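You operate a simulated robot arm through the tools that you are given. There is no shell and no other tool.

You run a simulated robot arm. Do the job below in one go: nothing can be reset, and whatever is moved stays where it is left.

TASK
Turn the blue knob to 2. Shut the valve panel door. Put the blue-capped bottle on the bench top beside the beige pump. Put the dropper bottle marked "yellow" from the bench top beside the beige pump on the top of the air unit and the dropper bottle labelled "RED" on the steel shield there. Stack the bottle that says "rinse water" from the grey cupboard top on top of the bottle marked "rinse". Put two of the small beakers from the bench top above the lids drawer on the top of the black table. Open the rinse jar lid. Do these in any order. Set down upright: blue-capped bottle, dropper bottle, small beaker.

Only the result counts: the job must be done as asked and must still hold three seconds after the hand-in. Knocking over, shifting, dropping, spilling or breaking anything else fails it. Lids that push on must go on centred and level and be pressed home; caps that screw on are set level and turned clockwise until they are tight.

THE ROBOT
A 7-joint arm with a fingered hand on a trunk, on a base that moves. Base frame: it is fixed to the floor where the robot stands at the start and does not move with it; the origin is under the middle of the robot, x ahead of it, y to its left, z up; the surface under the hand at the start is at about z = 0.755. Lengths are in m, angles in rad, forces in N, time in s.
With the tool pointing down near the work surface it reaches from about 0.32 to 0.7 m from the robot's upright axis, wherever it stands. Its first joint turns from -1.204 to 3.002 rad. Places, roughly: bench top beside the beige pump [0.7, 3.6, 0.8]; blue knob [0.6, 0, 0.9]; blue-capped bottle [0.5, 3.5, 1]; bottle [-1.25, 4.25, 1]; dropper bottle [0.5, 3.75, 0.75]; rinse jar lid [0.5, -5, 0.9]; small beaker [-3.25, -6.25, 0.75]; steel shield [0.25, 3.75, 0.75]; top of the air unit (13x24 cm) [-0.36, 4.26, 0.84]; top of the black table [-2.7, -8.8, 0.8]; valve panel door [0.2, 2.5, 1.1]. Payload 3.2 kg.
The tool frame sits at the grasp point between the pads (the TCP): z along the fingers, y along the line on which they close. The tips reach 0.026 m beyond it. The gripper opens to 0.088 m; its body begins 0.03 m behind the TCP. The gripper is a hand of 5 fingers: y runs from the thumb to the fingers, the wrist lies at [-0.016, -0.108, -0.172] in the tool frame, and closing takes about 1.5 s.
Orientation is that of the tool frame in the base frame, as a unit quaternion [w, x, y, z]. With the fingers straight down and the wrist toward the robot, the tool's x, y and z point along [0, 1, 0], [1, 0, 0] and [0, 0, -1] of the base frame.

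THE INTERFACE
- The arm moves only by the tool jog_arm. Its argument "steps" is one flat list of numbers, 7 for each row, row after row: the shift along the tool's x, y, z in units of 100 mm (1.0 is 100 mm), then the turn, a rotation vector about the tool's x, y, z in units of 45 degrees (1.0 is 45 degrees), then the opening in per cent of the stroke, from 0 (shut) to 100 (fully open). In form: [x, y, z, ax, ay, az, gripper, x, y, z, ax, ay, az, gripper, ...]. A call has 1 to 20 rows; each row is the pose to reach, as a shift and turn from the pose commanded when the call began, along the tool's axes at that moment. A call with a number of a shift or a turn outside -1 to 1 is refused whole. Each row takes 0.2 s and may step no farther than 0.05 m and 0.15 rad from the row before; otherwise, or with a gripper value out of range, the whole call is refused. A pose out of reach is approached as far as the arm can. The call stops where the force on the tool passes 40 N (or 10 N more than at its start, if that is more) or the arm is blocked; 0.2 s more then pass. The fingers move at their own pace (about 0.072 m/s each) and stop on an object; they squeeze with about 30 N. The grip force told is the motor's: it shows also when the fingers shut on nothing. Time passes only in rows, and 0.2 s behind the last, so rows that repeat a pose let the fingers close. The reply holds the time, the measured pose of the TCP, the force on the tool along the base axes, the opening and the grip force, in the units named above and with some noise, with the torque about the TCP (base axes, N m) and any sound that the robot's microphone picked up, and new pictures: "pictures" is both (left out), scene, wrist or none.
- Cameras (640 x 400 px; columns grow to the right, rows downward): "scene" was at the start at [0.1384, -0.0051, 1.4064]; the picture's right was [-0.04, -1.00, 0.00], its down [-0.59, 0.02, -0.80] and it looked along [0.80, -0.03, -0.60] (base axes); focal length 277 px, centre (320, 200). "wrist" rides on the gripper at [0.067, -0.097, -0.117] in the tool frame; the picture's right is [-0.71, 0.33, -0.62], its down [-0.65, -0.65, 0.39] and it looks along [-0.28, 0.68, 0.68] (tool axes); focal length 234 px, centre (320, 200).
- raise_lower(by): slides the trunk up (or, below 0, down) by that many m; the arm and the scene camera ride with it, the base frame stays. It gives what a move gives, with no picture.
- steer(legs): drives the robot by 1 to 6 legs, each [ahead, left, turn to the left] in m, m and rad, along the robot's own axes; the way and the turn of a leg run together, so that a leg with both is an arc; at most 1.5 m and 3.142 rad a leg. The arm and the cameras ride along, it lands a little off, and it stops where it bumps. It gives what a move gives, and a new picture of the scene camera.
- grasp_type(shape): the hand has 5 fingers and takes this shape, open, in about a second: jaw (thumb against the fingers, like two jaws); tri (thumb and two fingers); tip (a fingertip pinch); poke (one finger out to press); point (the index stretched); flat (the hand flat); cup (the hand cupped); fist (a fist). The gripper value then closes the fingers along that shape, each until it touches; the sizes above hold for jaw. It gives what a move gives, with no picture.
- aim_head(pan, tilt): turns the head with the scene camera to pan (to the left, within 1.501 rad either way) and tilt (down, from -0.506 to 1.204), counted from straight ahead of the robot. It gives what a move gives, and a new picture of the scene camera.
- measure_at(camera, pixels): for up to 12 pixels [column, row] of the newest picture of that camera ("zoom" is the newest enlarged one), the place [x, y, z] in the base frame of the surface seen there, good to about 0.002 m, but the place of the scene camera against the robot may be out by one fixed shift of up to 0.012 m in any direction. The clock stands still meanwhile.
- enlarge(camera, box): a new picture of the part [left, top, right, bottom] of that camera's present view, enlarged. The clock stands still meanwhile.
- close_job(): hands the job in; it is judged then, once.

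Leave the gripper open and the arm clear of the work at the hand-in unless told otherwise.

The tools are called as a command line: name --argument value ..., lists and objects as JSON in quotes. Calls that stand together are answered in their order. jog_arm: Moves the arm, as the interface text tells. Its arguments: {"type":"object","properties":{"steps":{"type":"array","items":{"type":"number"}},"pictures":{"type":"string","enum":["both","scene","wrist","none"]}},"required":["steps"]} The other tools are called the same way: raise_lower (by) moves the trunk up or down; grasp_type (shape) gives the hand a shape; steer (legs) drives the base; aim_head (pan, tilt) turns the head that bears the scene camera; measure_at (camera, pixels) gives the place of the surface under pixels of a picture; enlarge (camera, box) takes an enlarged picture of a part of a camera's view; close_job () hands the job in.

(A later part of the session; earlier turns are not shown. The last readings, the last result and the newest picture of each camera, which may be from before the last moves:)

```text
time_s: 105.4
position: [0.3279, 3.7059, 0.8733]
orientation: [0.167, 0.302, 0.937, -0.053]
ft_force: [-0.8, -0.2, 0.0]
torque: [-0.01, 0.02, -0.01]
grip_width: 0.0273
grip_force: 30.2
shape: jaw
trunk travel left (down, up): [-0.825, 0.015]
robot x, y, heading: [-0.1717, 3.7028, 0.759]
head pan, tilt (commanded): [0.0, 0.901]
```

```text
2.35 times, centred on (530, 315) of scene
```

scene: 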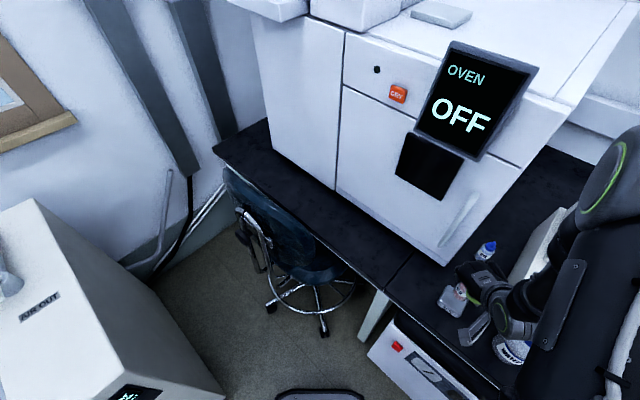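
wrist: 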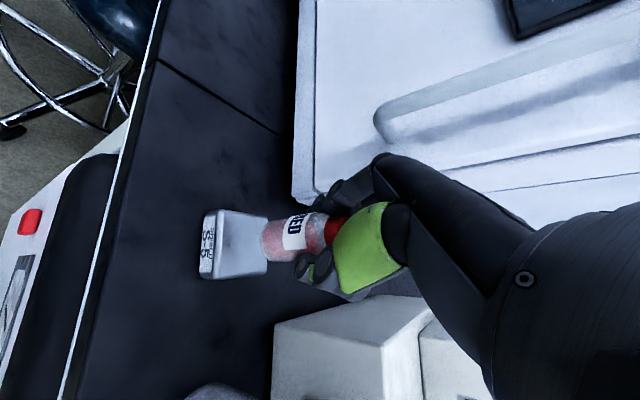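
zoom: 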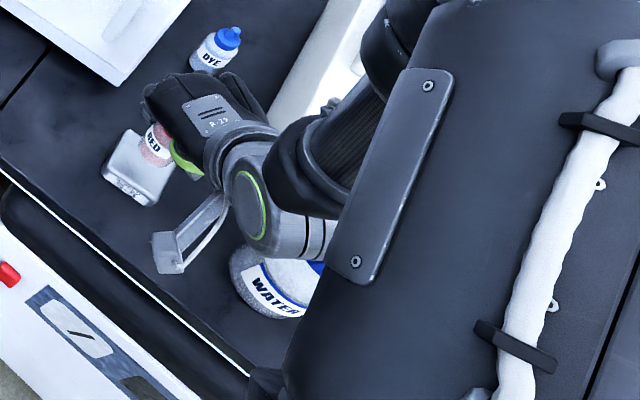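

RED is over the shield and the wrist is clear of the bottle. I'll lower straight down 36 mm gently.

jog_arm --steps '[0.035, 0, 0.09, 0, 0, 0, 0, 0.07, 0, 0.19, 0, 0, 0, 0, 0.1, 0, 0.27, 0, 0, 0, 0, 0.115, 0, 0.31, 0, 0, 0, 0, 0.125, 0, 0.337, 0, 0, 0, 0, 0.129, 0, 0.347, 0, 0, 0, 0]'

```text
time_s: 106.8
position: [0.3277, 3.7077, 0.8364]
orientation: [0.169, 0.303, 0.936, -0.053]
ft_force: [1.1, -2.1, 7.6]
torque: [0.09, -0.03, 0.01]
grip_width: 0.0274
grip_force: 29.9
shape: jaw
trunk travel left (down, up): [-0.825, 0.015]
robot x, y, heading: [-0.1705, 3.6998, 0.757]
head pan, tilt (commanded): [0.0, 0.901]
```

scene: 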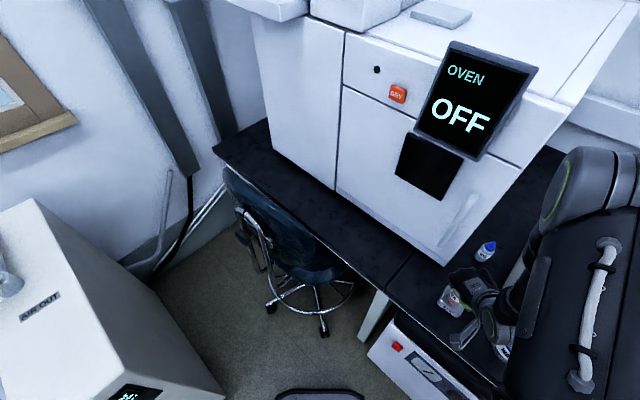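
wrist: 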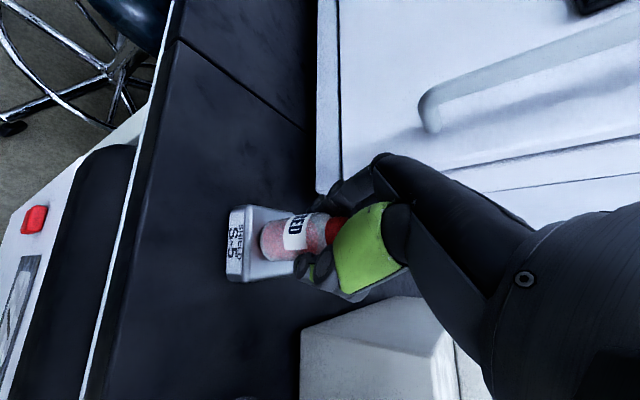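

RED stands on the shield (7.6 N contact). I'll open to 55% and draw back along the fingers' axis.

jog_arm --steps '[0, 0, -0.01, 0, 0, 0, 40, 0, 0, -0.01, 0, 0, 0, 55, 0, 0, -0.01, 0, 0, 0, 55, 0, 0, -0.01, 0, 0, 0, 55, 0, 0, -0.2, 0, 0, 0, 55, 0, 0, -0.4, 0, 0, 0, 55, 0, 0, -0.7, 0, 0, 0, 55, 0, 0, -1.0, 0, 0, 0, 55]'

```text
time_s: 108.6
position: [0.2989, 3.7247, 0.9312]
orientation: [0.168, 0.302, 0.937, -0.053]
ft_force: [-0.4, -0.2, 0.1]
torque: [0.01, -0.02, -0.01]
grip_width: 0.0481
grip_force: 0.1
shape: jaw
trunk travel left (down, up): [-0.825, 0.015]
robot x, y, heading: [-0.1688, 3.7004, 0.756]
head pan, tilt (commanded): [0.0, 0.901]
```

scene: 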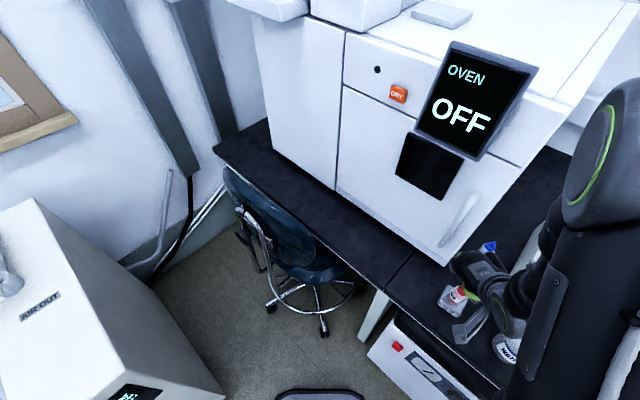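
wrist: 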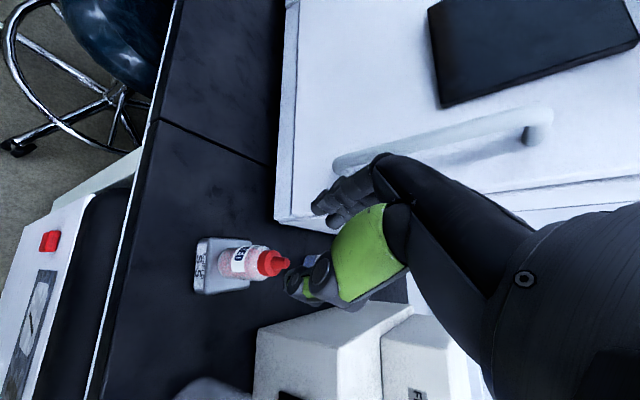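

RED stands upright on the shield. For the yellow one I can use the same posture: I'll lift 100 mm and drive 0.28 m to the right (world -y), keeping the robot's heading.

jog_arm --steps '[-0.08, 0, -0.23, 0, 0, 0, 55, -0.17, 0, -0.46, 0, 0, 0, 55, -0.26, 0, -0.7, 0, 0, 0, 55, -0.35, 0, -0.94, 0, 0, 0, 55]' --pictures "none"

steer --legs '[[-0.192, -0.2035, 0]]'

aim_head --pan -0.5 --tilt 0.8

enlarge --camera "wrist" --box '[0, 0, 640, 400]'

```text
time_s: 109.6
position: [0.3132, 3.7281, 1.0295]
orientation: [0.169, 0.303, 0.936, -0.054]
ft_force: [0.1, -1.0, 0.2]
torque: [-0.02, -0.02, 0.0]
grip_width: 0.0478
grip_force: 0.0
shape: jaw
out of reach, approached as far as the arm can: row 2, 3, 4
trunk travel left (down, up): [-0.825, 0.015]
robot x, y, heading: [-0.1712, 3.6996, 0.755]
head pan, tilt (commanded): [0.0, 0.901]
```

```text
time_s: 111.6
position: [0.3168, 3.4481, 1.0288]
orientation: [0.166, 0.302, 0.937, -0.054]
ft_force: [-0.5, -0.2, 1.0]
torque: [0.0, 0.01, 0.01]
grip_width: 0.0481
grip_force: 0.0
shape: jaw
trunk travel left (down, up): [-0.825, 0.015]
robot x, y, heading: [-0.1679, 3.4233, 0.756]
head pan, tilt (commanded): [0.0, 0.901]
```

scene: 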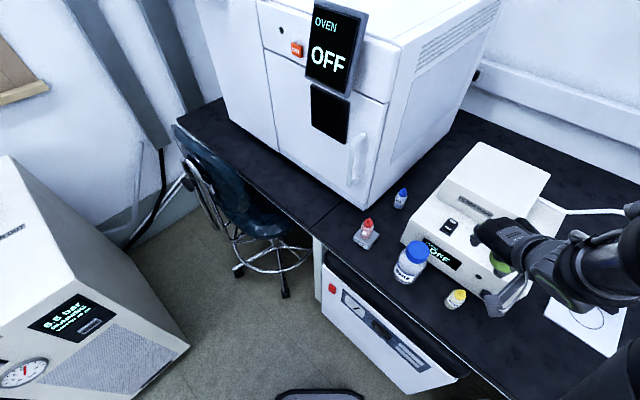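

```text
time_s: 112.5
position: [0.3163, 3.4484, 1.0295]
orientation: [0.167, 0.301, 0.937, -0.054]
ft_force: [-0.4, 0.6, 0.1]
torque: [0.01, 0.02, -0.02]
grip_width: 0.0484
grip_force: 0.1
shape: jaw
trunk travel left (down, up): [-0.825, 0.015]
robot x, y, heading: [-0.1725, 3.4214, 0.756]
head pan, tilt (commanded): [-0.499, 0.799]
```

scene: 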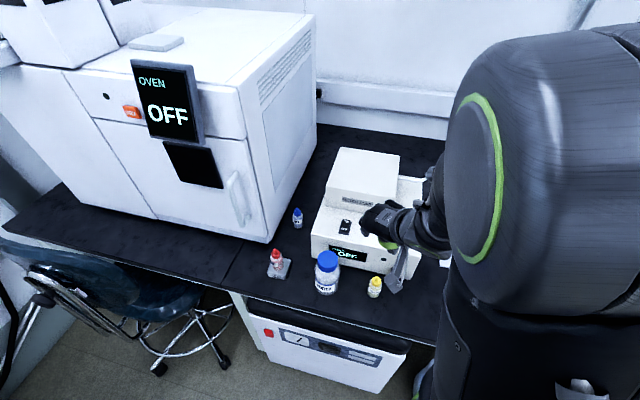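

```text
1.00 times, centred on (320, 200) of wrist (not enlarged: the box is as wide or as high as the picture)
```

zoom: 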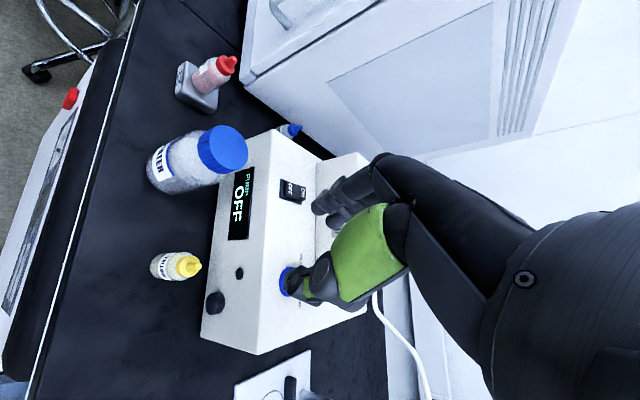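

RED and the WATER bottle stand well. Yellow is at wrist (178,265); I'll zoom and measure it.

enlarge --camera "wrist" --box '[140, 235, 220, 295]'

```text
6.67 times, centred on (180, 265) of wrist
```

zoom: 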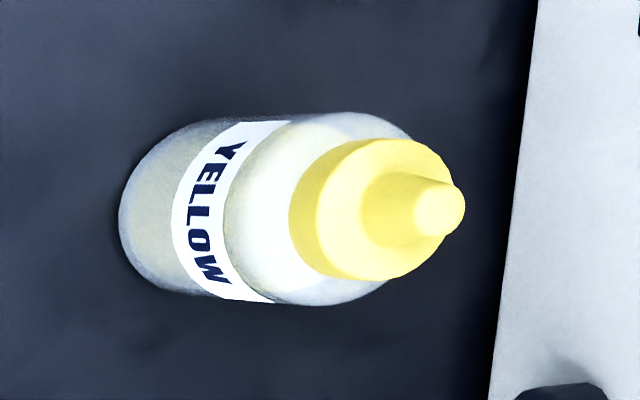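

measure_at --camera "zoom" --pixels '[[442, 208], [405, 150], [390, 268], [340, 210], [300, 215], [300, 125], [330, 295], [210, 130], [220, 290], [130, 210], [240, 210], [530, 100]]'

```text
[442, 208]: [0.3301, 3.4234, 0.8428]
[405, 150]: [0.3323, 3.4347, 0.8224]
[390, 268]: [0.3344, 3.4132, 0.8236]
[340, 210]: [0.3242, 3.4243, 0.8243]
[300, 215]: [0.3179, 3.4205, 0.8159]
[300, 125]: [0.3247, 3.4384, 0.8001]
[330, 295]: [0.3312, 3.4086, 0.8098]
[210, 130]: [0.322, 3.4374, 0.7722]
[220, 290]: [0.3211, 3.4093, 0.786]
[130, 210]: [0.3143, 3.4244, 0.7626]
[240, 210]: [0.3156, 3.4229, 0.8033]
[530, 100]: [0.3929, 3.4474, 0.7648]
```

Yellow's axis is (0.332, 3.4235). I'll lower to 100 mm before the grasp along the fingers' axis.

jog_arm --steps '[0.09, -0.02, 0.18, 0, 0, 0, 55, 0.18, -0.04, 0.37, 0, 0, 0, 55, 0.26, -0.06, 0.56, 0, 0, 0, 55]' --pictures "none"

jog_arm --steps '[0.09, -0.02, 0.18, 0, 0, 0, 55, 0.18, -0.04, 0.37, 0, 0, 0, 55, 0.26, -0.06, 0.56, 0, 0, 0, 55]' --pictures "both"

```text
time_s: 113.3
position: [0.3103, 3.4457, 0.9663]
orientation: [0.167, 0.303, 0.937, -0.054]
ft_force: [1.0, 0.1, 0.4]
torque: [-0.03, 0.04, 0.01]
grip_width: 0.0478
grip_force: 0.0
shape: jaw
trunk travel left (down, up): [-0.825, 0.015]
robot x, y, heading: [-0.1682, 3.4234, 0.757]
head pan, tilt (commanded): [-0.499, 0.799]
```

```text
time_s: 114.1
position: [0.3027, 3.4442, 0.9055]
orientation: [0.168, 0.302, 0.937, -0.053]
ft_force: [0.9, 0.6, 0.1]
torque: [0.01, -0.02, -0.02]
grip_width: 0.0481
grip_force: 0.0
shape: jaw
trunk travel left (down, up): [-0.825, 0.015]
robot x, y, heading: [-0.1697, 3.4215, 0.761]
head pan, tilt (commanded): [-0.499, 0.799]
```

scene: 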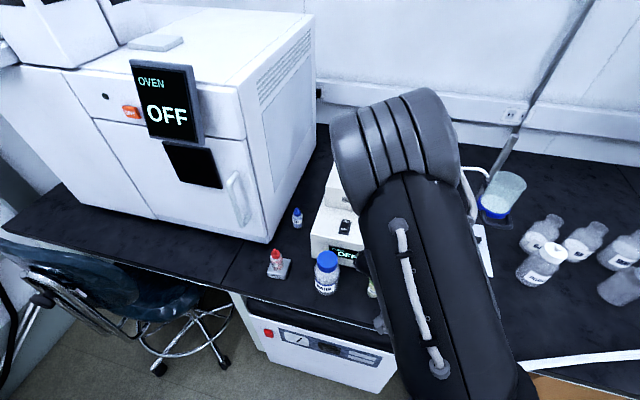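
wrist: 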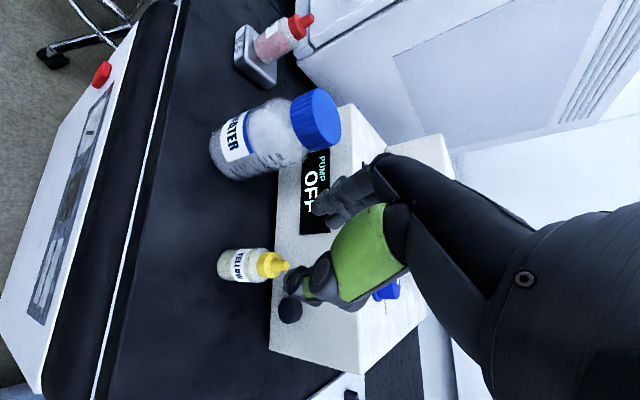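

The elbow has come forward; I'll check its height over the pump and the stand before the last stretch.

measure_at --camera "scene" --pixels '[[395, 120], [345, 160], [450, 130], [400, 190], [430, 300], [505, 150], [470, 200], [380, 270]]'

jog_arm --steps '[0, 0, 0.2, 0, 0, 0, 55, 0, 0, 0.4, 0, 0, 0, 55, 0, 0, 0.6, 0, 0, 0, 55]' --pictures "both"

```text
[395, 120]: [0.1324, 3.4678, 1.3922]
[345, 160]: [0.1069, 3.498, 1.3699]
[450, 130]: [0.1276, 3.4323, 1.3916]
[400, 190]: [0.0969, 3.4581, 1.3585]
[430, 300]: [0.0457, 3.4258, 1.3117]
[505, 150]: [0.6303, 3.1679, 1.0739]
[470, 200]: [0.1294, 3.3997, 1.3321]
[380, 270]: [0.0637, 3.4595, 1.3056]
```

```text
time_s: 114.9
position: [0.3184, 3.4323, 0.8498]
orientation: [0.167, 0.302, 0.937, -0.053]
ft_force: [-0.1, 0.5, -0.1]
torque: [0.0, 0.01, -0.01]
grip_width: 0.0482
grip_force: 0.1
shape: jaw
trunk travel left (down, up): [-0.825, 0.015]
robot x, y, heading: [-0.1674, 3.4216, 0.755]
head pan, tilt (commanded): [-0.499, 0.799]
```

scene: 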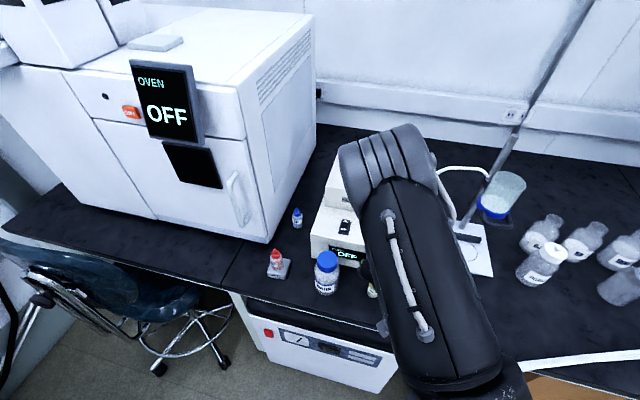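
wrist: 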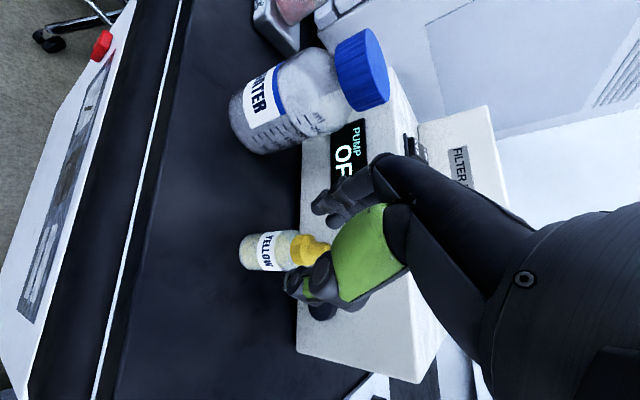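

Elbow is high and clear. The dropper's cap is entering between the fingers; I'll go the last 40 mm and close.

jog_arm --steps '[0, 0, 0.2, 0, 0, 0, 55, 0, 0, 0.4, 0, 0, 0, 55, 0, 0, 0.4, 0, 0, 0, 55, 0, 0, 0.4, 0, 0, 0, 0, 0, 0, 0.4, 0, 0, 0, 0, 0, 0, 0.4, 0, 0, 0, 0, 0, 0, 0.4, 0, 0, 0, 0, 0, 0, 0.4, 0, 0, 0, 0, 0, 0, 0.4, 0, 0, 0, 0]' --pictures "both"

```text
time_s: 116.9
position: [0.3298, 3.4246, 0.8132]
orientation: [0.166, 0.302, 0.937, -0.053]
ft_force: [-0.4, 0.1, -0.7]
torque: [0.01, -0.01, 0.02]
grip_width: 0.0267
grip_force: 30.1
shape: jaw
trunk travel left (down, up): [-0.825, 0.015]
robot x, y, heading: [-0.1677, 3.4218, 0.756]
head pan, tilt (commanded): [-0.499, 0.799]
```

scene: 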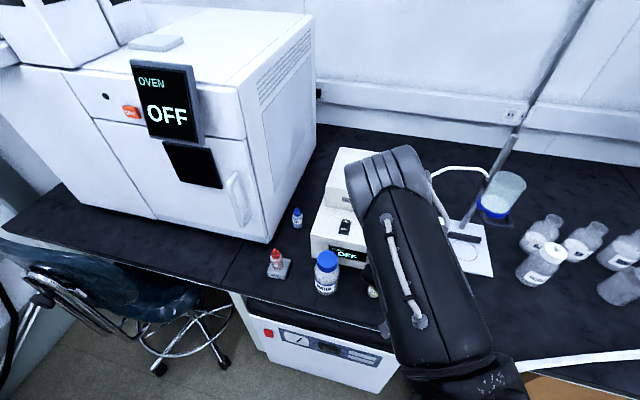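
wrist: 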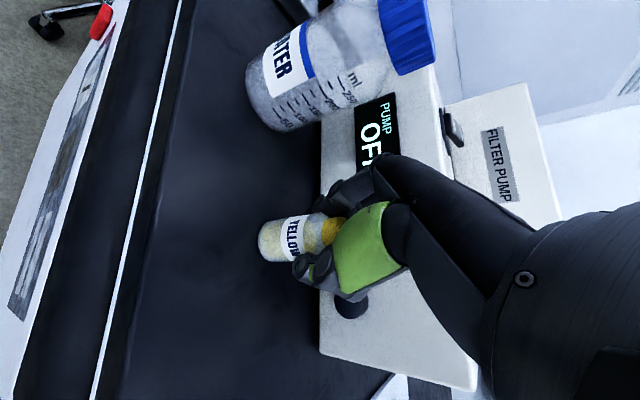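

Yellow is held (27 mm). I'll lift it back out along the fingers' axis.

jog_arm --steps '[0, 0, -0.1, 0, 0, 0, 0, 0, 0, -0.3, 0, 0, 0, 0, 0, 0, -0.6, 0, 0, 0, 0, 0, 0, -1.0, 0, 0, 0, 0]' --pictures "wrist"

jog_arm --steps '[0.1, -0.1, -0.2, 0, 0, 0, 0, 0.2, -0.2, -0.4, 0, 0, 0, 0, 0.3, -0.3, -0.6, 0, 0, 0, 0, 0.4, -0.4, -0.8, 0, 0, 0, 0]' --pictures "none"

aim_head --pan 0.9 --tilt 0.6

```text
time_s: 117.9
position: [0.3002, 3.444, 0.9082]
orientation: [0.168, 0.302, 0.937, -0.054]
ft_force: [-0.2, 0.0, -0.4]
torque: [0.02, 0.01, 0.02]
grip_width: 0.0268
grip_force: 30.1
shape: jaw
trunk travel left (down, up): [-0.825, 0.015]
robot x, y, heading: [-0.1681, 3.4234, 0.758]
head pan, tilt (commanded): [-0.499, 0.799]
```

wrist: 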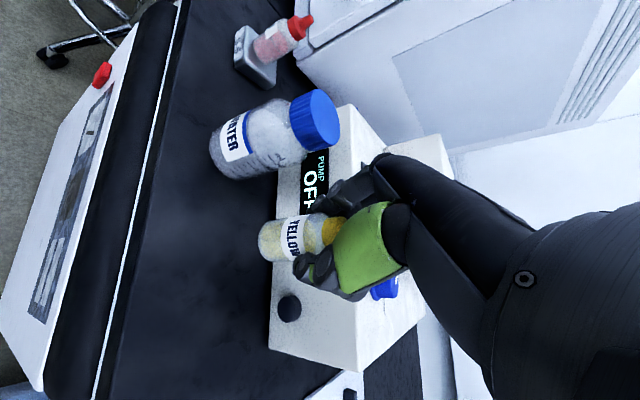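

```text
time_s: 118.9
position: [0.2948, 3.4608, 0.9424]
orientation: [0.167, 0.302, 0.937, -0.053]
ft_force: [-0.2, 0.4, 0.1]
torque: [-0.01, -0.01, -0.02]
grip_width: 0.0268
grip_force: 29.9
shape: jaw
out of reach, approached as far as the arm can: row 1, 2, 3, 4
trunk travel left (down, up): [-0.825, 0.015]
robot x, y, heading: [-0.1689, 3.4222, 0.761]
head pan, tilt (commanded): [-0.499, 0.799]
```

```text
time_s: 120.4
position: [0.297, 3.4605, 0.9414]
orientation: [0.167, 0.302, 0.937, -0.054]
ft_force: [-0.5, 0.4, -0.4]
torque: [-0.03, 0.02, 0.02]
grip_width: 0.0267
grip_force: 29.7
shape: jaw
trunk travel left (down, up): [-0.825, 0.015]
robot x, y, heading: [-0.1723, 3.423, 0.759]
head pan, tilt (commanded): [0.901, 0.6]
```

scene: 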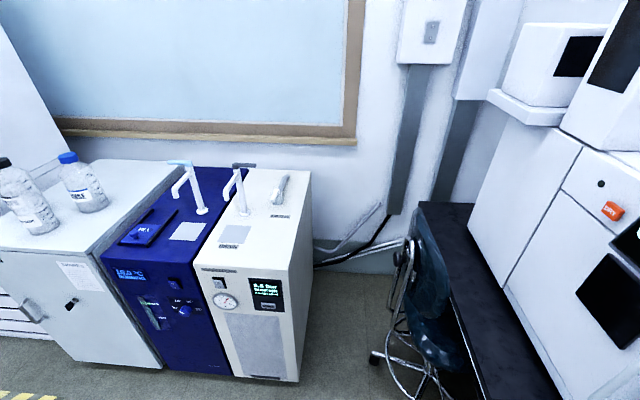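

I see the air unit (beige, 260,260), the blue unit and the grey cupboard with bottles on top (25,200) and (80,180). I'll zoom in on both.

enlarge --camera "scene" --box '[170, 150, 330, 300]'

measure_at --camera "scene" --pixels '[[205, 268], [290, 272], [305, 175], [250, 172], [235, 235], [265, 240], [280, 185], [241, 205], [230, 300], [295, 375], [240, 375], [240, 165]]'

enlarge --camera "scene" --box '[0, 140, 180, 260]'

```text
2.67 times, centred on (250, 225) of scene
```

zoom: 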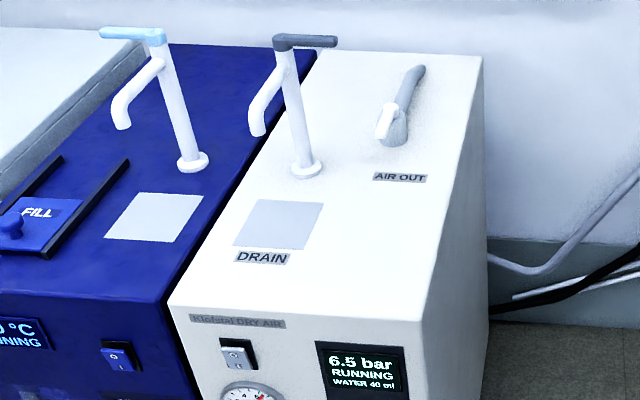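

```text
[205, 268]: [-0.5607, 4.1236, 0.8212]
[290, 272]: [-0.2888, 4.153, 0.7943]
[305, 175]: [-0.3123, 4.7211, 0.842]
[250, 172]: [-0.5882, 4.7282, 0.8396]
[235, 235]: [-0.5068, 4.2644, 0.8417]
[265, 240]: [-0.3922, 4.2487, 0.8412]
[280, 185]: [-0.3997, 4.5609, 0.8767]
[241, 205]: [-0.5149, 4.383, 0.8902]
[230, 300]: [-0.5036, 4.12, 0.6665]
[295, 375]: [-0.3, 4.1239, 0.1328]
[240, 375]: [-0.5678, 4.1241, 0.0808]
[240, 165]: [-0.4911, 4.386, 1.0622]
```

```text
3.33 times, centred on (90, 200) of scene
```

zoom: 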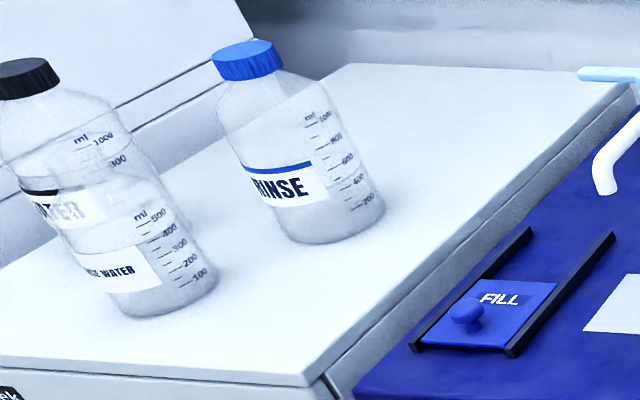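

The air unit's top is at z about 0.849; the free area right of the DRAIN plate is around (-0.36, 4.26). On the cupboard: RINSE (blue cap, 1000 ml), WATER (black cap) and a smaller "RINSE WATER". First I raise yellow by 80 mm, then back off from the bench.

jog_arm --steps '[-0.07, 0, -0.19, 0, 0, 0, 0, -0.14, 0, -0.38, 0, 0, 0, 0, -0.21, 0, -0.57, 0, 0, 0, 0, -0.28, 0, -0.75, 0, 0, 0, 0]' --pictures "none"

steer --legs '[[-0.254, 0.2408, 0]]'

```text
time_s: 121.4
position: [0.3133, 3.4641, 1.0226]
orientation: [0.166, 0.303, 0.937, -0.054]
ft_force: [0.2, -0.3, -1.3]
torque: [-0.01, 0.0, -0.03]
grip_width: 0.0264
grip_force: 29.9
shape: jaw
out of reach, approached as far as the arm can: row 1, 2, 3, 4
trunk travel left (down, up): [-0.825, 0.015]
robot x, y, heading: [-0.1724, 3.425, 0.758]
head pan, tilt (commanded): [0.901, 0.6]
```

```text
time_s: 123.7
position: [-0.0411, 3.4691, 1.0218]
orientation: [0.165, 0.305, 0.936, -0.054]
ft_force: [0.4, 0.3, 0.9]
torque: [-0.04, 0.03, -0.03]
grip_width: 0.0267
grip_force: 30.3
shape: jaw
trunk travel left (down, up): [-0.825, 0.015]
robot x, y, heading: [-0.5258, 3.4278, 0.747]
head pan, tilt (commanded): [0.901, 0.6]
```

scene: 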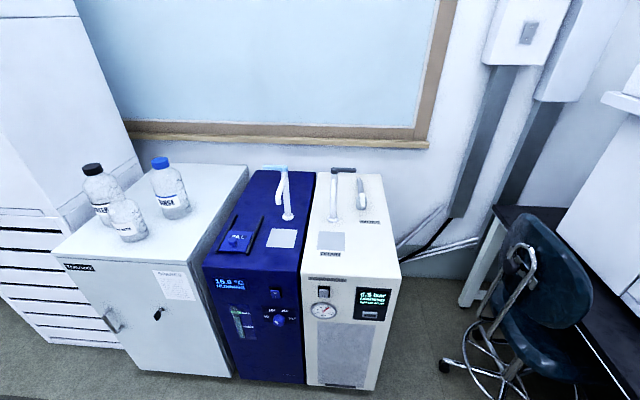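

Now I turn to face the air unit (+0.82 rad) and drive ahead 0.3 m and a bit left.

steer --legs '[[0, 0, 0.824], [0.3, 0.07, 0]]'

aim_head --pan -0.35 --tilt 0.75

enlarge --camera "wrist" --box '[0, 0, 640, 400]'

```text
time_s: 127.9
position: [-0.2927, 4.1077, 1.023]
orientation: [0.174, -0.092, 0.98, 0.017]
ft_force: [-0.5, -0.7, -1.1]
torque: [0.01, 0.02, 0.0]
grip_width: 0.0266
grip_force: 29.6
shape: jaw
trunk travel left (down, up): [-0.825, 0.015]
robot x, y, heading: [-0.5891, 3.732, 1.575]
head pan, tilt (commanded): [0.901, 0.6]
```

scene: 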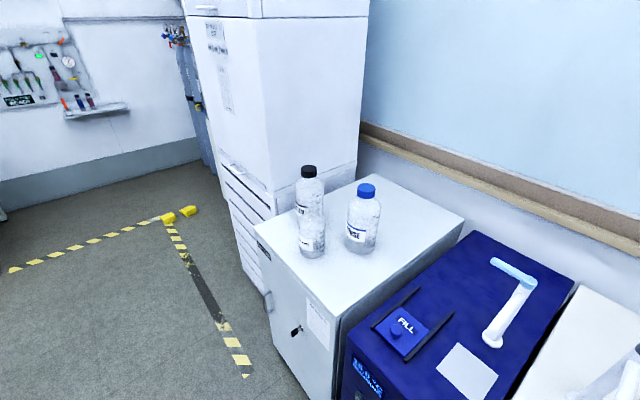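

```text
time_s: 129.4
position: [-0.2905, 4.1085, 1.022]
orientation: [0.174, -0.093, 0.98, 0.017]
ft_force: [0.8, -0.6, -0.2]
torque: [0.01, -0.04, -0.02]
grip_width: 0.0266
grip_force: 30.0
shape: jaw
trunk travel left (down, up): [-0.825, 0.015]
robot x, y, heading: [-0.5932, 3.7331, 1.572]
head pan, tilt (commanded): [-0.351, 0.75]
```

scene: 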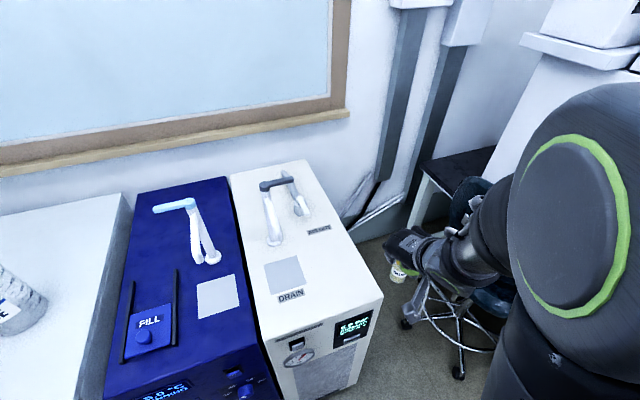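

```text
1.00 times, centred on (320, 200) of wrist (not enlarged: the box is as wide or as high as the picture)
```

zoom: 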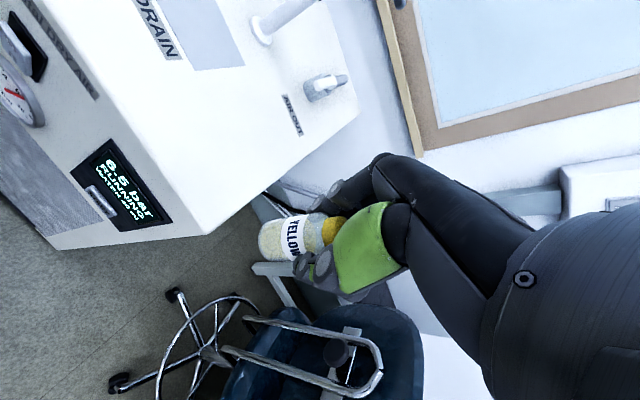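

I'll measure the unit's top in the wrist view for the exact height, along with its right edge.

measure_at --camera "zoom" --pixels '[[230, 130], [180, 120], [200, 185], [270, 150], [205, 228], [320, 140], [292, 115], [322, 85], [262, 28], [165, 60], [120, 70]]'

```text
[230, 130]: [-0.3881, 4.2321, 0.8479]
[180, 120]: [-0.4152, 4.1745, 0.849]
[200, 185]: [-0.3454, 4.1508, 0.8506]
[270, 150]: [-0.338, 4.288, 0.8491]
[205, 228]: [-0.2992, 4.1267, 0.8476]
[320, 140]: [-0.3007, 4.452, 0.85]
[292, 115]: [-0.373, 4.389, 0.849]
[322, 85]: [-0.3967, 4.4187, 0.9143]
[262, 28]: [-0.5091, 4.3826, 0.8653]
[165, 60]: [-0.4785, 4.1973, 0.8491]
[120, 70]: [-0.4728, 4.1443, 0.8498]
```

Top z is 0.849, and the free spot (-0.36, 4.26) is clear of the fittings. I'll move yellow over there, down to z 0.96.

jog_arm --steps '[0.07, 0.2, 0.05, 0, 0, 0, 0, 0.15, 0.4, 0.1, 0, 0, 0, 0, 0.22, 0.6, 0.16, 0, 0, 0, 0, 0.293, 0.785, 0.22, 0, 0, 0, 0]' --pictures "none"

jog_arm --steps '[0.07, 0.2, 0.05, 0, 0, 0, 0, 0.15, 0.4, 0.1, 0, 0, 0, 0, 0.22, 0.6, 0.16, 0, 0, 0, 0, 0.293, 0.785, 0.22, 0, 0, 0, 0]' --pictures "both"

```text
time_s: 130.4
position: [-0.3259, 4.1815, 0.9916]
orientation: [0.173, -0.093, 0.98, 0.016]
ft_force: [1.0, 1.1, -0.6]
torque: [-0.03, -0.01, 0.01]
grip_width: 0.0264
grip_force: 30.2
shape: jaw
trunk travel left (down, up): [-0.825, 0.015]
robot x, y, heading: [-0.5854, 3.7306, 1.569]
head pan, tilt (commanded): [-0.351, 0.75]
```

```text
time_s: 131.4
position: [-0.3606, 4.2557, 0.9632]
orientation: [0.174, -0.091, 0.98, 0.015]
ft_force: [0.1, 0.5, -1.4]
torque: [-0.07, 0.02, 0.0]
grip_width: 0.0265
grip_force: 30.2
shape: jaw
trunk travel left (down, up): [-0.825, 0.015]
robot x, y, heading: [-0.594, 3.7312, 1.562]
head pan, tilt (commanded): [-0.351, 0.75]
```

scene: 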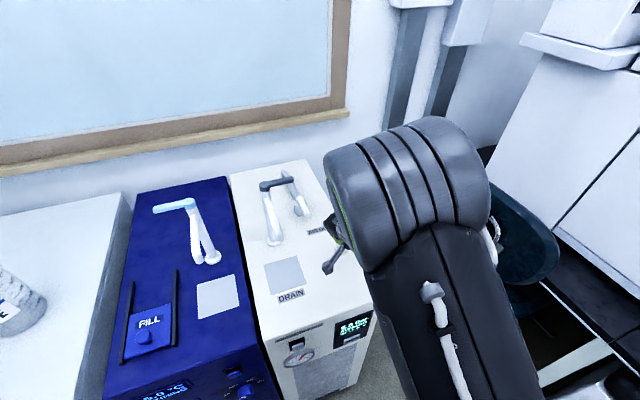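
wrist: 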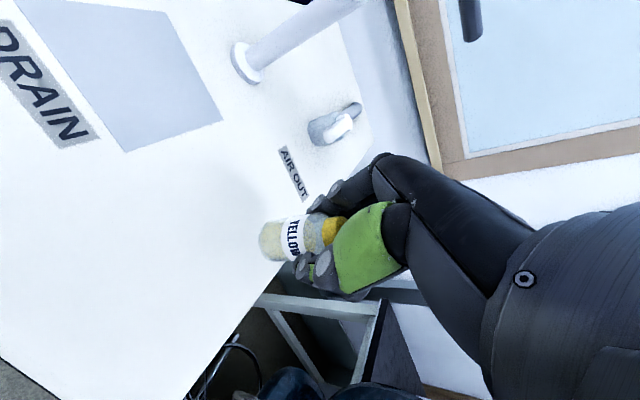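

Yellow is above the free spot. I'll lower it straight down 56 mm, gently at the end.

jog_arm --steps '[0.05, 0, 0.14, 0, 0, 0, 0, 0.1, 0, 0.28, 0, 0, 0, 0, 0.15, 0, 0.41, 0, 0, 0, 0, 0.175, 0, 0.475, 0, 0, 0, 0, 0.186, 0, 0.505, 0, 0, 0, 0, 0.193, 0, 0.525, 0, 0, 0, 0, 0.197, 0, 0.535, 0, 0, 0, 0]'

```text
time_s: 133.0
position: [-0.3601, 4.2544, 0.9069]
orientation: [0.175, -0.092, 0.98, 0.019]
ft_force: [2.0, -1.1, 12.2]
torque: [0.14, -0.02, -0.03]
grip_width: 0.0267
grip_force: 30.0
shape: jaw
trunk travel left (down, up): [-0.825, 0.015]
robot x, y, heading: [-0.5924, 3.7308, 1.57]
head pan, tilt (commanded): [-0.351, 0.75]
```

scene: 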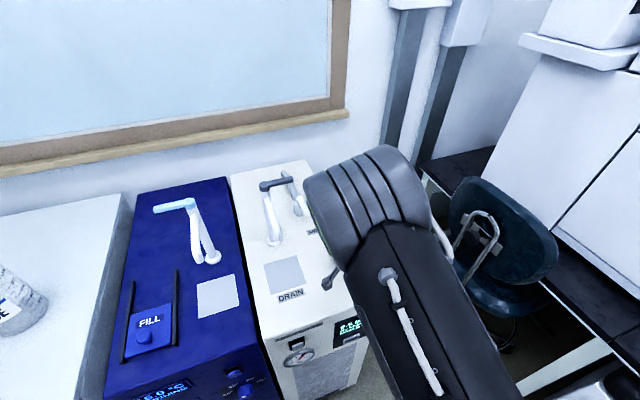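
wrist: 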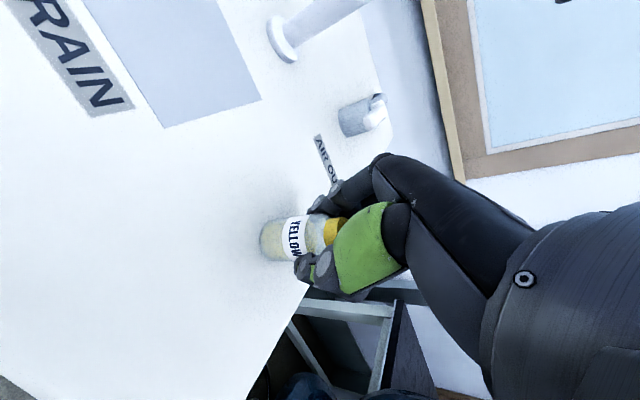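

Contact felt (12 N). I'll ease off 1 mm, open, and draw back along the fingers' axis.

jog_arm --steps '[0, 0, -0.01, 0, 0, 0, 0, 0, 0, -0.01, 0, 0, 0, 40, 0, 0, -0.01, 0, 0, 0, 55, 0, 0, -0.01, 0, 0, 0, 55, 0, 0, -0.01, 0, 0, 0, 55, 0, 0, -0.2, 0, 0, 0, 55, 0, 0, -0.4, 0, 0, 0, 55, 0, 0, -0.7, 0, 0, 0, 55, 0, 0, -1.0, 0, 0, 0, 55]'

```text
time_s: 135.0
position: [-0.3959, 4.2479, 0.999]
orientation: [0.175, -0.093, 0.98, 0.016]
ft_force: [0.7, -0.1, 0.6]
torque: [0.0, -0.02, -0.02]
grip_width: 0.0482
grip_force: 0.1
shape: jaw
trunk travel left (down, up): [-0.825, 0.015]
robot x, y, heading: [-0.5882, 3.7306, 1.57]
head pan, tilt (commanded): [-0.351, 0.75]
```

scene: 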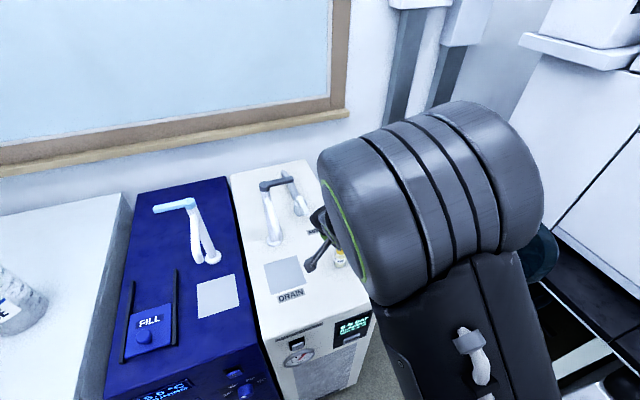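
wrist: 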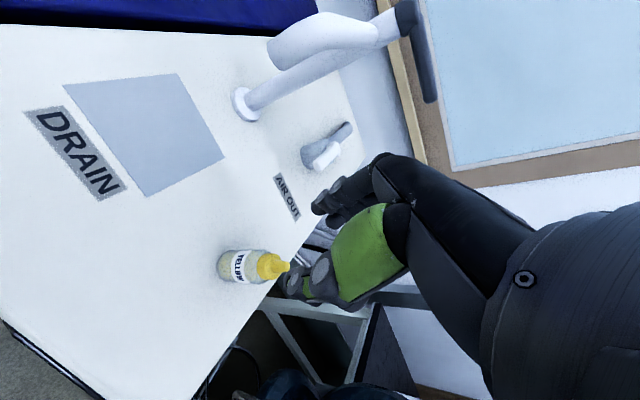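

Yellow stands on the air unit. I'll lift the hand up and back, straightening it to vertical.

jog_arm --steps '[-0.04, -0.2, -0.25, 0, 0, 0, 55, -0.08, -0.4, -0.5, 0, 0.15, 0, 55, -0.12, -0.7, -0.75, 0, 0.3, 0, 55, -0.17, -0.98, -1.0, 0, 0.44, 0, 55]' --pictures "none"

jog_arm --steps '[0, -0.1, -0.1, 0, 0, 0.12, 70, 0, -0.2, -0.2, 0, 0, 0.24, 100, 0, -0.2, -0.2, 0, 0, 0.24, 100]' --pictures "wrist"

aim_head --pan 0.0 --tilt 0.7

```text
time_s: 136.0
position: [-0.3984, 4.1996, 1.0529]
orientation: [0.101, -0.094, 0.99, 0.009]
ft_force: [-1.0, 0.3, -0.2]
torque: [0.0, 0.0, 0.03]
grip_width: 0.0479
grip_force: 0.0
shape: jaw
out of reach, approached as far as the arm can: row 3, 4
trunk travel left (down, up): [-0.825, 0.015]
robot x, y, heading: [-0.5918, 3.7304, 1.571]
head pan, tilt (commanded): [-0.351, 0.75]
```

```text
time_s: 136.8
position: [-0.3904, 4.1777, 1.0478]
orientation: [0.108, -0.043, 0.992, -0.038]
ft_force: [0.8, -0.4, -0.3]
torque: [0.01, -0.04, 0.02]
grip_width: 0.0876
grip_force: 0.1
shape: jaw
out of reach, approached as far as the arm can: row 1, 2, 3
trunk travel left (down, up): [-0.825, 0.015]
robot x, y, heading: [-0.5918, 3.7277, 1.568]
head pan, tilt (commanded): [-0.351, 0.75]
```

wrist: 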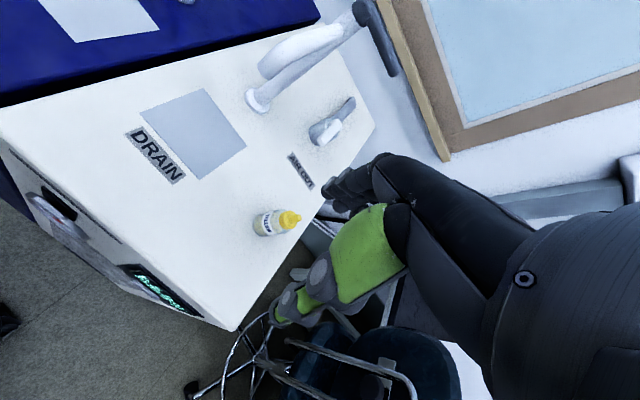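

```text
time_s: 137.6
position: [-0.3896, 4.1765, 1.0476]
orientation: [0.106, -0.043, 0.993, -0.038]
ft_force: [0.4, 0.1, 0.1]
torque: [-0.01, 0.0, 0.01]
grip_width: 0.0877
grip_force: 0.0
shape: jaw
trunk travel left (down, up): [-0.825, 0.015]
robot x, y, heading: [-0.5952, 3.7287, 1.574]
head pan, tilt (commanded): [0.0, 0.7]
```

scene: 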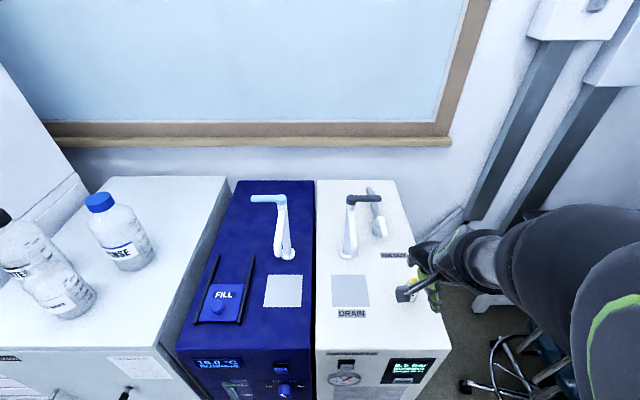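

The arm is at a limit in this bend. I'll back the base 0.45 m away and re-arrange the arm in free space.

steer --legs '[[-0.45, 0, 0]]'

jog_arm --steps '[0.25, 0.1, 0, 0, 0, 0, 100, 0.5, 0.2, 0, 0, 0, 0, 100, 0.75, 0.3, 0, 0, 0.1, 0, 100, 1.0, 0.4, 0, 0, 0.2, 0, 100]' --pictures "scene"

```text
time_s: 140.3
position: [-0.3903, 3.727, 1.0494]
orientation: [0.107, -0.043, 0.993, -0.038]
ft_force: [-0.2, 0.0, -0.1]
torque: [-0.03, 0.03, 0.0]
grip_width: 0.088
grip_force: 0.2
shape: jaw
trunk travel left (down, up): [-0.825, 0.015]
robot x, y, heading: [-0.594, 3.2816, 1.567]
head pan, tilt (commanded): [0.0, 0.7]
```

scene: 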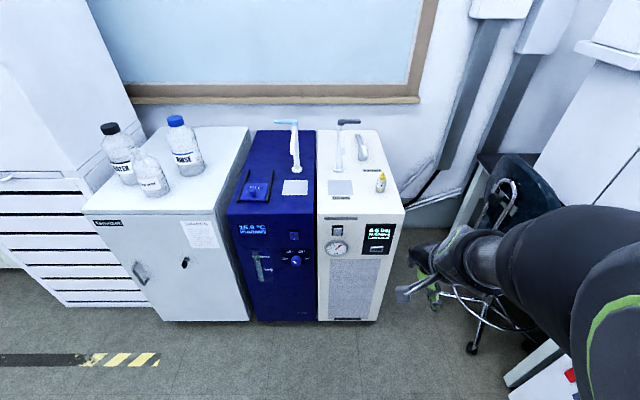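

```text
time_s: 141.3
position: [-0.4915, 3.7593, 1.0237]
orientation: [0.029, -0.039, 0.998, -0.042]
ft_force: [0.6, -0.8, 0.0]
torque: [-0.01, 0.02, 0.01]
grip_width: 0.0875
grip_force: 0.0
shape: jaw
trunk travel left (down, up): [-0.825, 0.015]
robot x, y, heading: [-0.5942, 3.2803, 1.569]
head pan, tilt (commanded): [0.0, 0.7]
```

scene: 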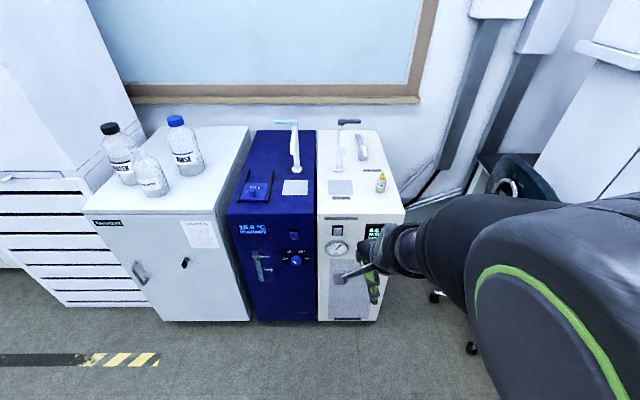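

The hand is coming straight. I'll shift it further left and up while levelling the last few degrees.

jog_arm --steps '[0.25, 0, -0.25, -0.03, 0.03, 0.03, 100, 0.5, 0, -0.5, -0.06, 0.05, 0.06, 100, 0.75, 0, -0.75, -0.09, 0.07, 0.09, 100, 0.95, 0, -1.0, -0.104, 0.078, 0.096, 100]' --pictures "none"

jog_arm --steps '[0, 0, -0.25, 0, 0, 0, 100, 0, 0, -0.5, 0, 0, 0, 100, 0, 0, -0.75, 0, 0, 0, 100, 0, 0, -1.0, 0, 0, 0, 100]' --pictures "scene"

```text
time_s: 142.3
position: [-0.5948, 3.7566, 1.1188]
orientation: [-0.002, -0.002, 1.0, 0.0]
ft_force: [0.2, 0.5, 1.5]
torque: [0.01, 0.01, 0.02]
grip_width: 0.0877
grip_force: 0.0
shape: jaw
out of reach, approached as far as the arm can: row 2
trunk travel left (down, up): [-0.825, 0.015]
robot x, y, heading: [-0.5953, 3.2794, 1.57]
head pan, tilt (commanded): [0.0, 0.7]
```

```text
time_s: 143.3
position: [-0.5915, 3.7577, 1.2175]
orientation: [-0.002, -0.002, 1.0, -0.001]
ft_force: [-0.8, -0.5, -0.3]
torque: [-0.01, 0.04, 0.05]
grip_width: 0.0883
grip_force: 0.1
shape: jaw
trunk travel left (down, up): [-0.825, 0.015]
robot x, y, heading: [-0.5963, 3.2795, 1.563]
head pan, tilt (commanded): [0.0, 0.7]
```

scene: 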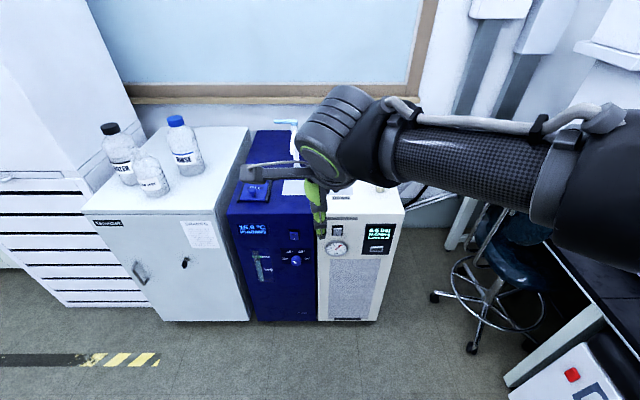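

The arm is in a natural pose again. Now the cupboard: I'll zoom and measure the bottles there.

enlarge --camera "scene" --box '[80, 100, 260, 230]'

measure_at --camera "scene" --pixels '[[176, 119], [187, 160], [110, 127], [120, 160], [143, 155], [150, 180], [155, 195], [200, 200], [230, 140], [90, 215], [220, 215], [188, 176]]'

```text
3.08 times, centred on (170, 165) of scene
```

zoom: 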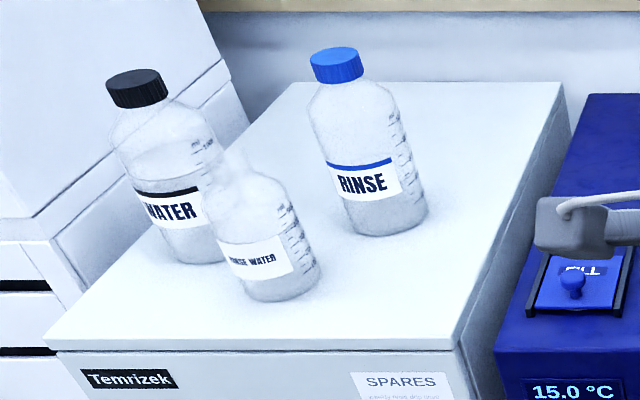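

```text
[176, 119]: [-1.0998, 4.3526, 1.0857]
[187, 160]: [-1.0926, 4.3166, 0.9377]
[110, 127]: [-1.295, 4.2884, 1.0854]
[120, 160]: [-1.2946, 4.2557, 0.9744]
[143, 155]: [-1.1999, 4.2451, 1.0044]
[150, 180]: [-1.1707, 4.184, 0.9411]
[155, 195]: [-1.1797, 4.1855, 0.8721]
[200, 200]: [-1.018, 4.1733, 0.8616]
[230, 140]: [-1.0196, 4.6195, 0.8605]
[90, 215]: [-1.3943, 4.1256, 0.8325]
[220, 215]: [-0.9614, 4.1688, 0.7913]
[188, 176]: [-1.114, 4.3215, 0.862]
```

The cupboard top is at z 0.870; RINSE cap near (-1.10, 4.35), WATER near (-1.295, 4.29), RINSE WATER near (-1.19, 4.22). I'll drive in front of the cupboard.

steer --legs '[[0, 0.55, 0.005], [0.36, 0, 0]]'

aim_head --pan 0.0 --tilt 0.65

enlarge --camera "wrist" --box '[0, 0, 640, 400]'

```text
time_s: 148.3
position: [-1.1344, 4.1144, 1.2177]
orientation: [-0.001, -0.001, 1.0, -0.001]
ft_force: [-0.2, -0.2, 1.0]
torque: [-0.01, 0.0, -0.02]
grip_width: 0.0878
grip_force: 0.1
shape: jaw
trunk travel left (down, up): [-0.825, 0.015]
robot x, y, heading: [-1.1353, 3.6351, 1.564]
head pan, tilt (commanded): [0.0, 0.7]
```

scene: 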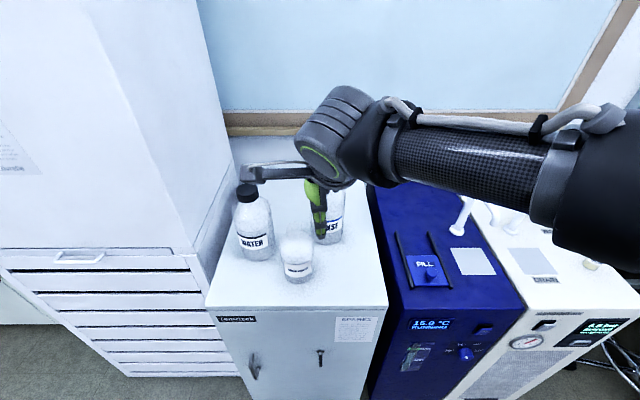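

```text
time_s: 149.0
position: [-1.1333, 4.1136, 1.2175]
orientation: [-0.002, -0.002, 1.0, -0.001]
ft_force: [0.2, 0.0, -0.3]
torque: [0.01, 0.01, -0.01]
grip_width: 0.0879
grip_force: 0.1
shape: jaw
trunk travel left (down, up): [-0.825, 0.015]
robot x, y, heading: [-1.1333, 3.6345, 1.566]
head pan, tilt (commanded): [0.0, 0.649]
```

scene: 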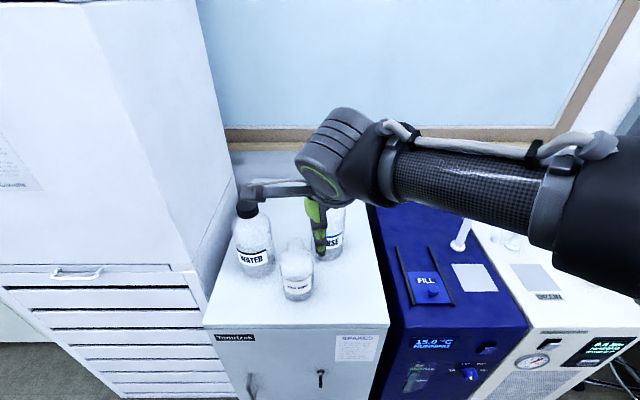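

```text
1.00 times, centred on (320, 200) of wrist (not enlarged: the box is as wide or as high as the picture)
```

zoom: 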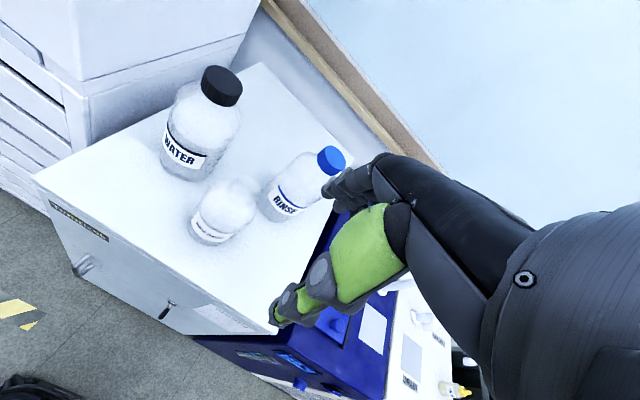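

All three bottles are in the wrist view. I'll zoom in and measure.

enlarge --camera "wrist" --box '[180, 130, 350, 250]'

```text
3.33 times, centred on (265, 190) of wrist
```

zoom: 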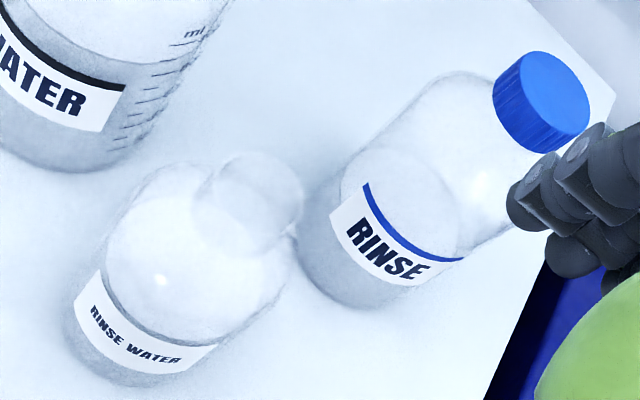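

measure_at --camera "zoom" --pixels '[[558, 95], [535, 70], [580, 125], [525, 120], [270, 180], [250, 160], [300, 190], [220, 205], [245, 230], [190, 260], [130, 345], [400, 235]]'

```text
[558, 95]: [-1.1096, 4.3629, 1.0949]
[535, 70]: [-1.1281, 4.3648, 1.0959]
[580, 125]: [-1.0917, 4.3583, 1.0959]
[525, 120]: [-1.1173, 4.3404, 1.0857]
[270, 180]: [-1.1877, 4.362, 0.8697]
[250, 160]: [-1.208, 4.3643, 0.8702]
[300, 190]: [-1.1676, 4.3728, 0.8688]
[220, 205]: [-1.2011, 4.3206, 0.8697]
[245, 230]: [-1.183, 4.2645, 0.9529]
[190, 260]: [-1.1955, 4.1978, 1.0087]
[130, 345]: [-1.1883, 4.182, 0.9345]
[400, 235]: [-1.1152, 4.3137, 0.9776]
```

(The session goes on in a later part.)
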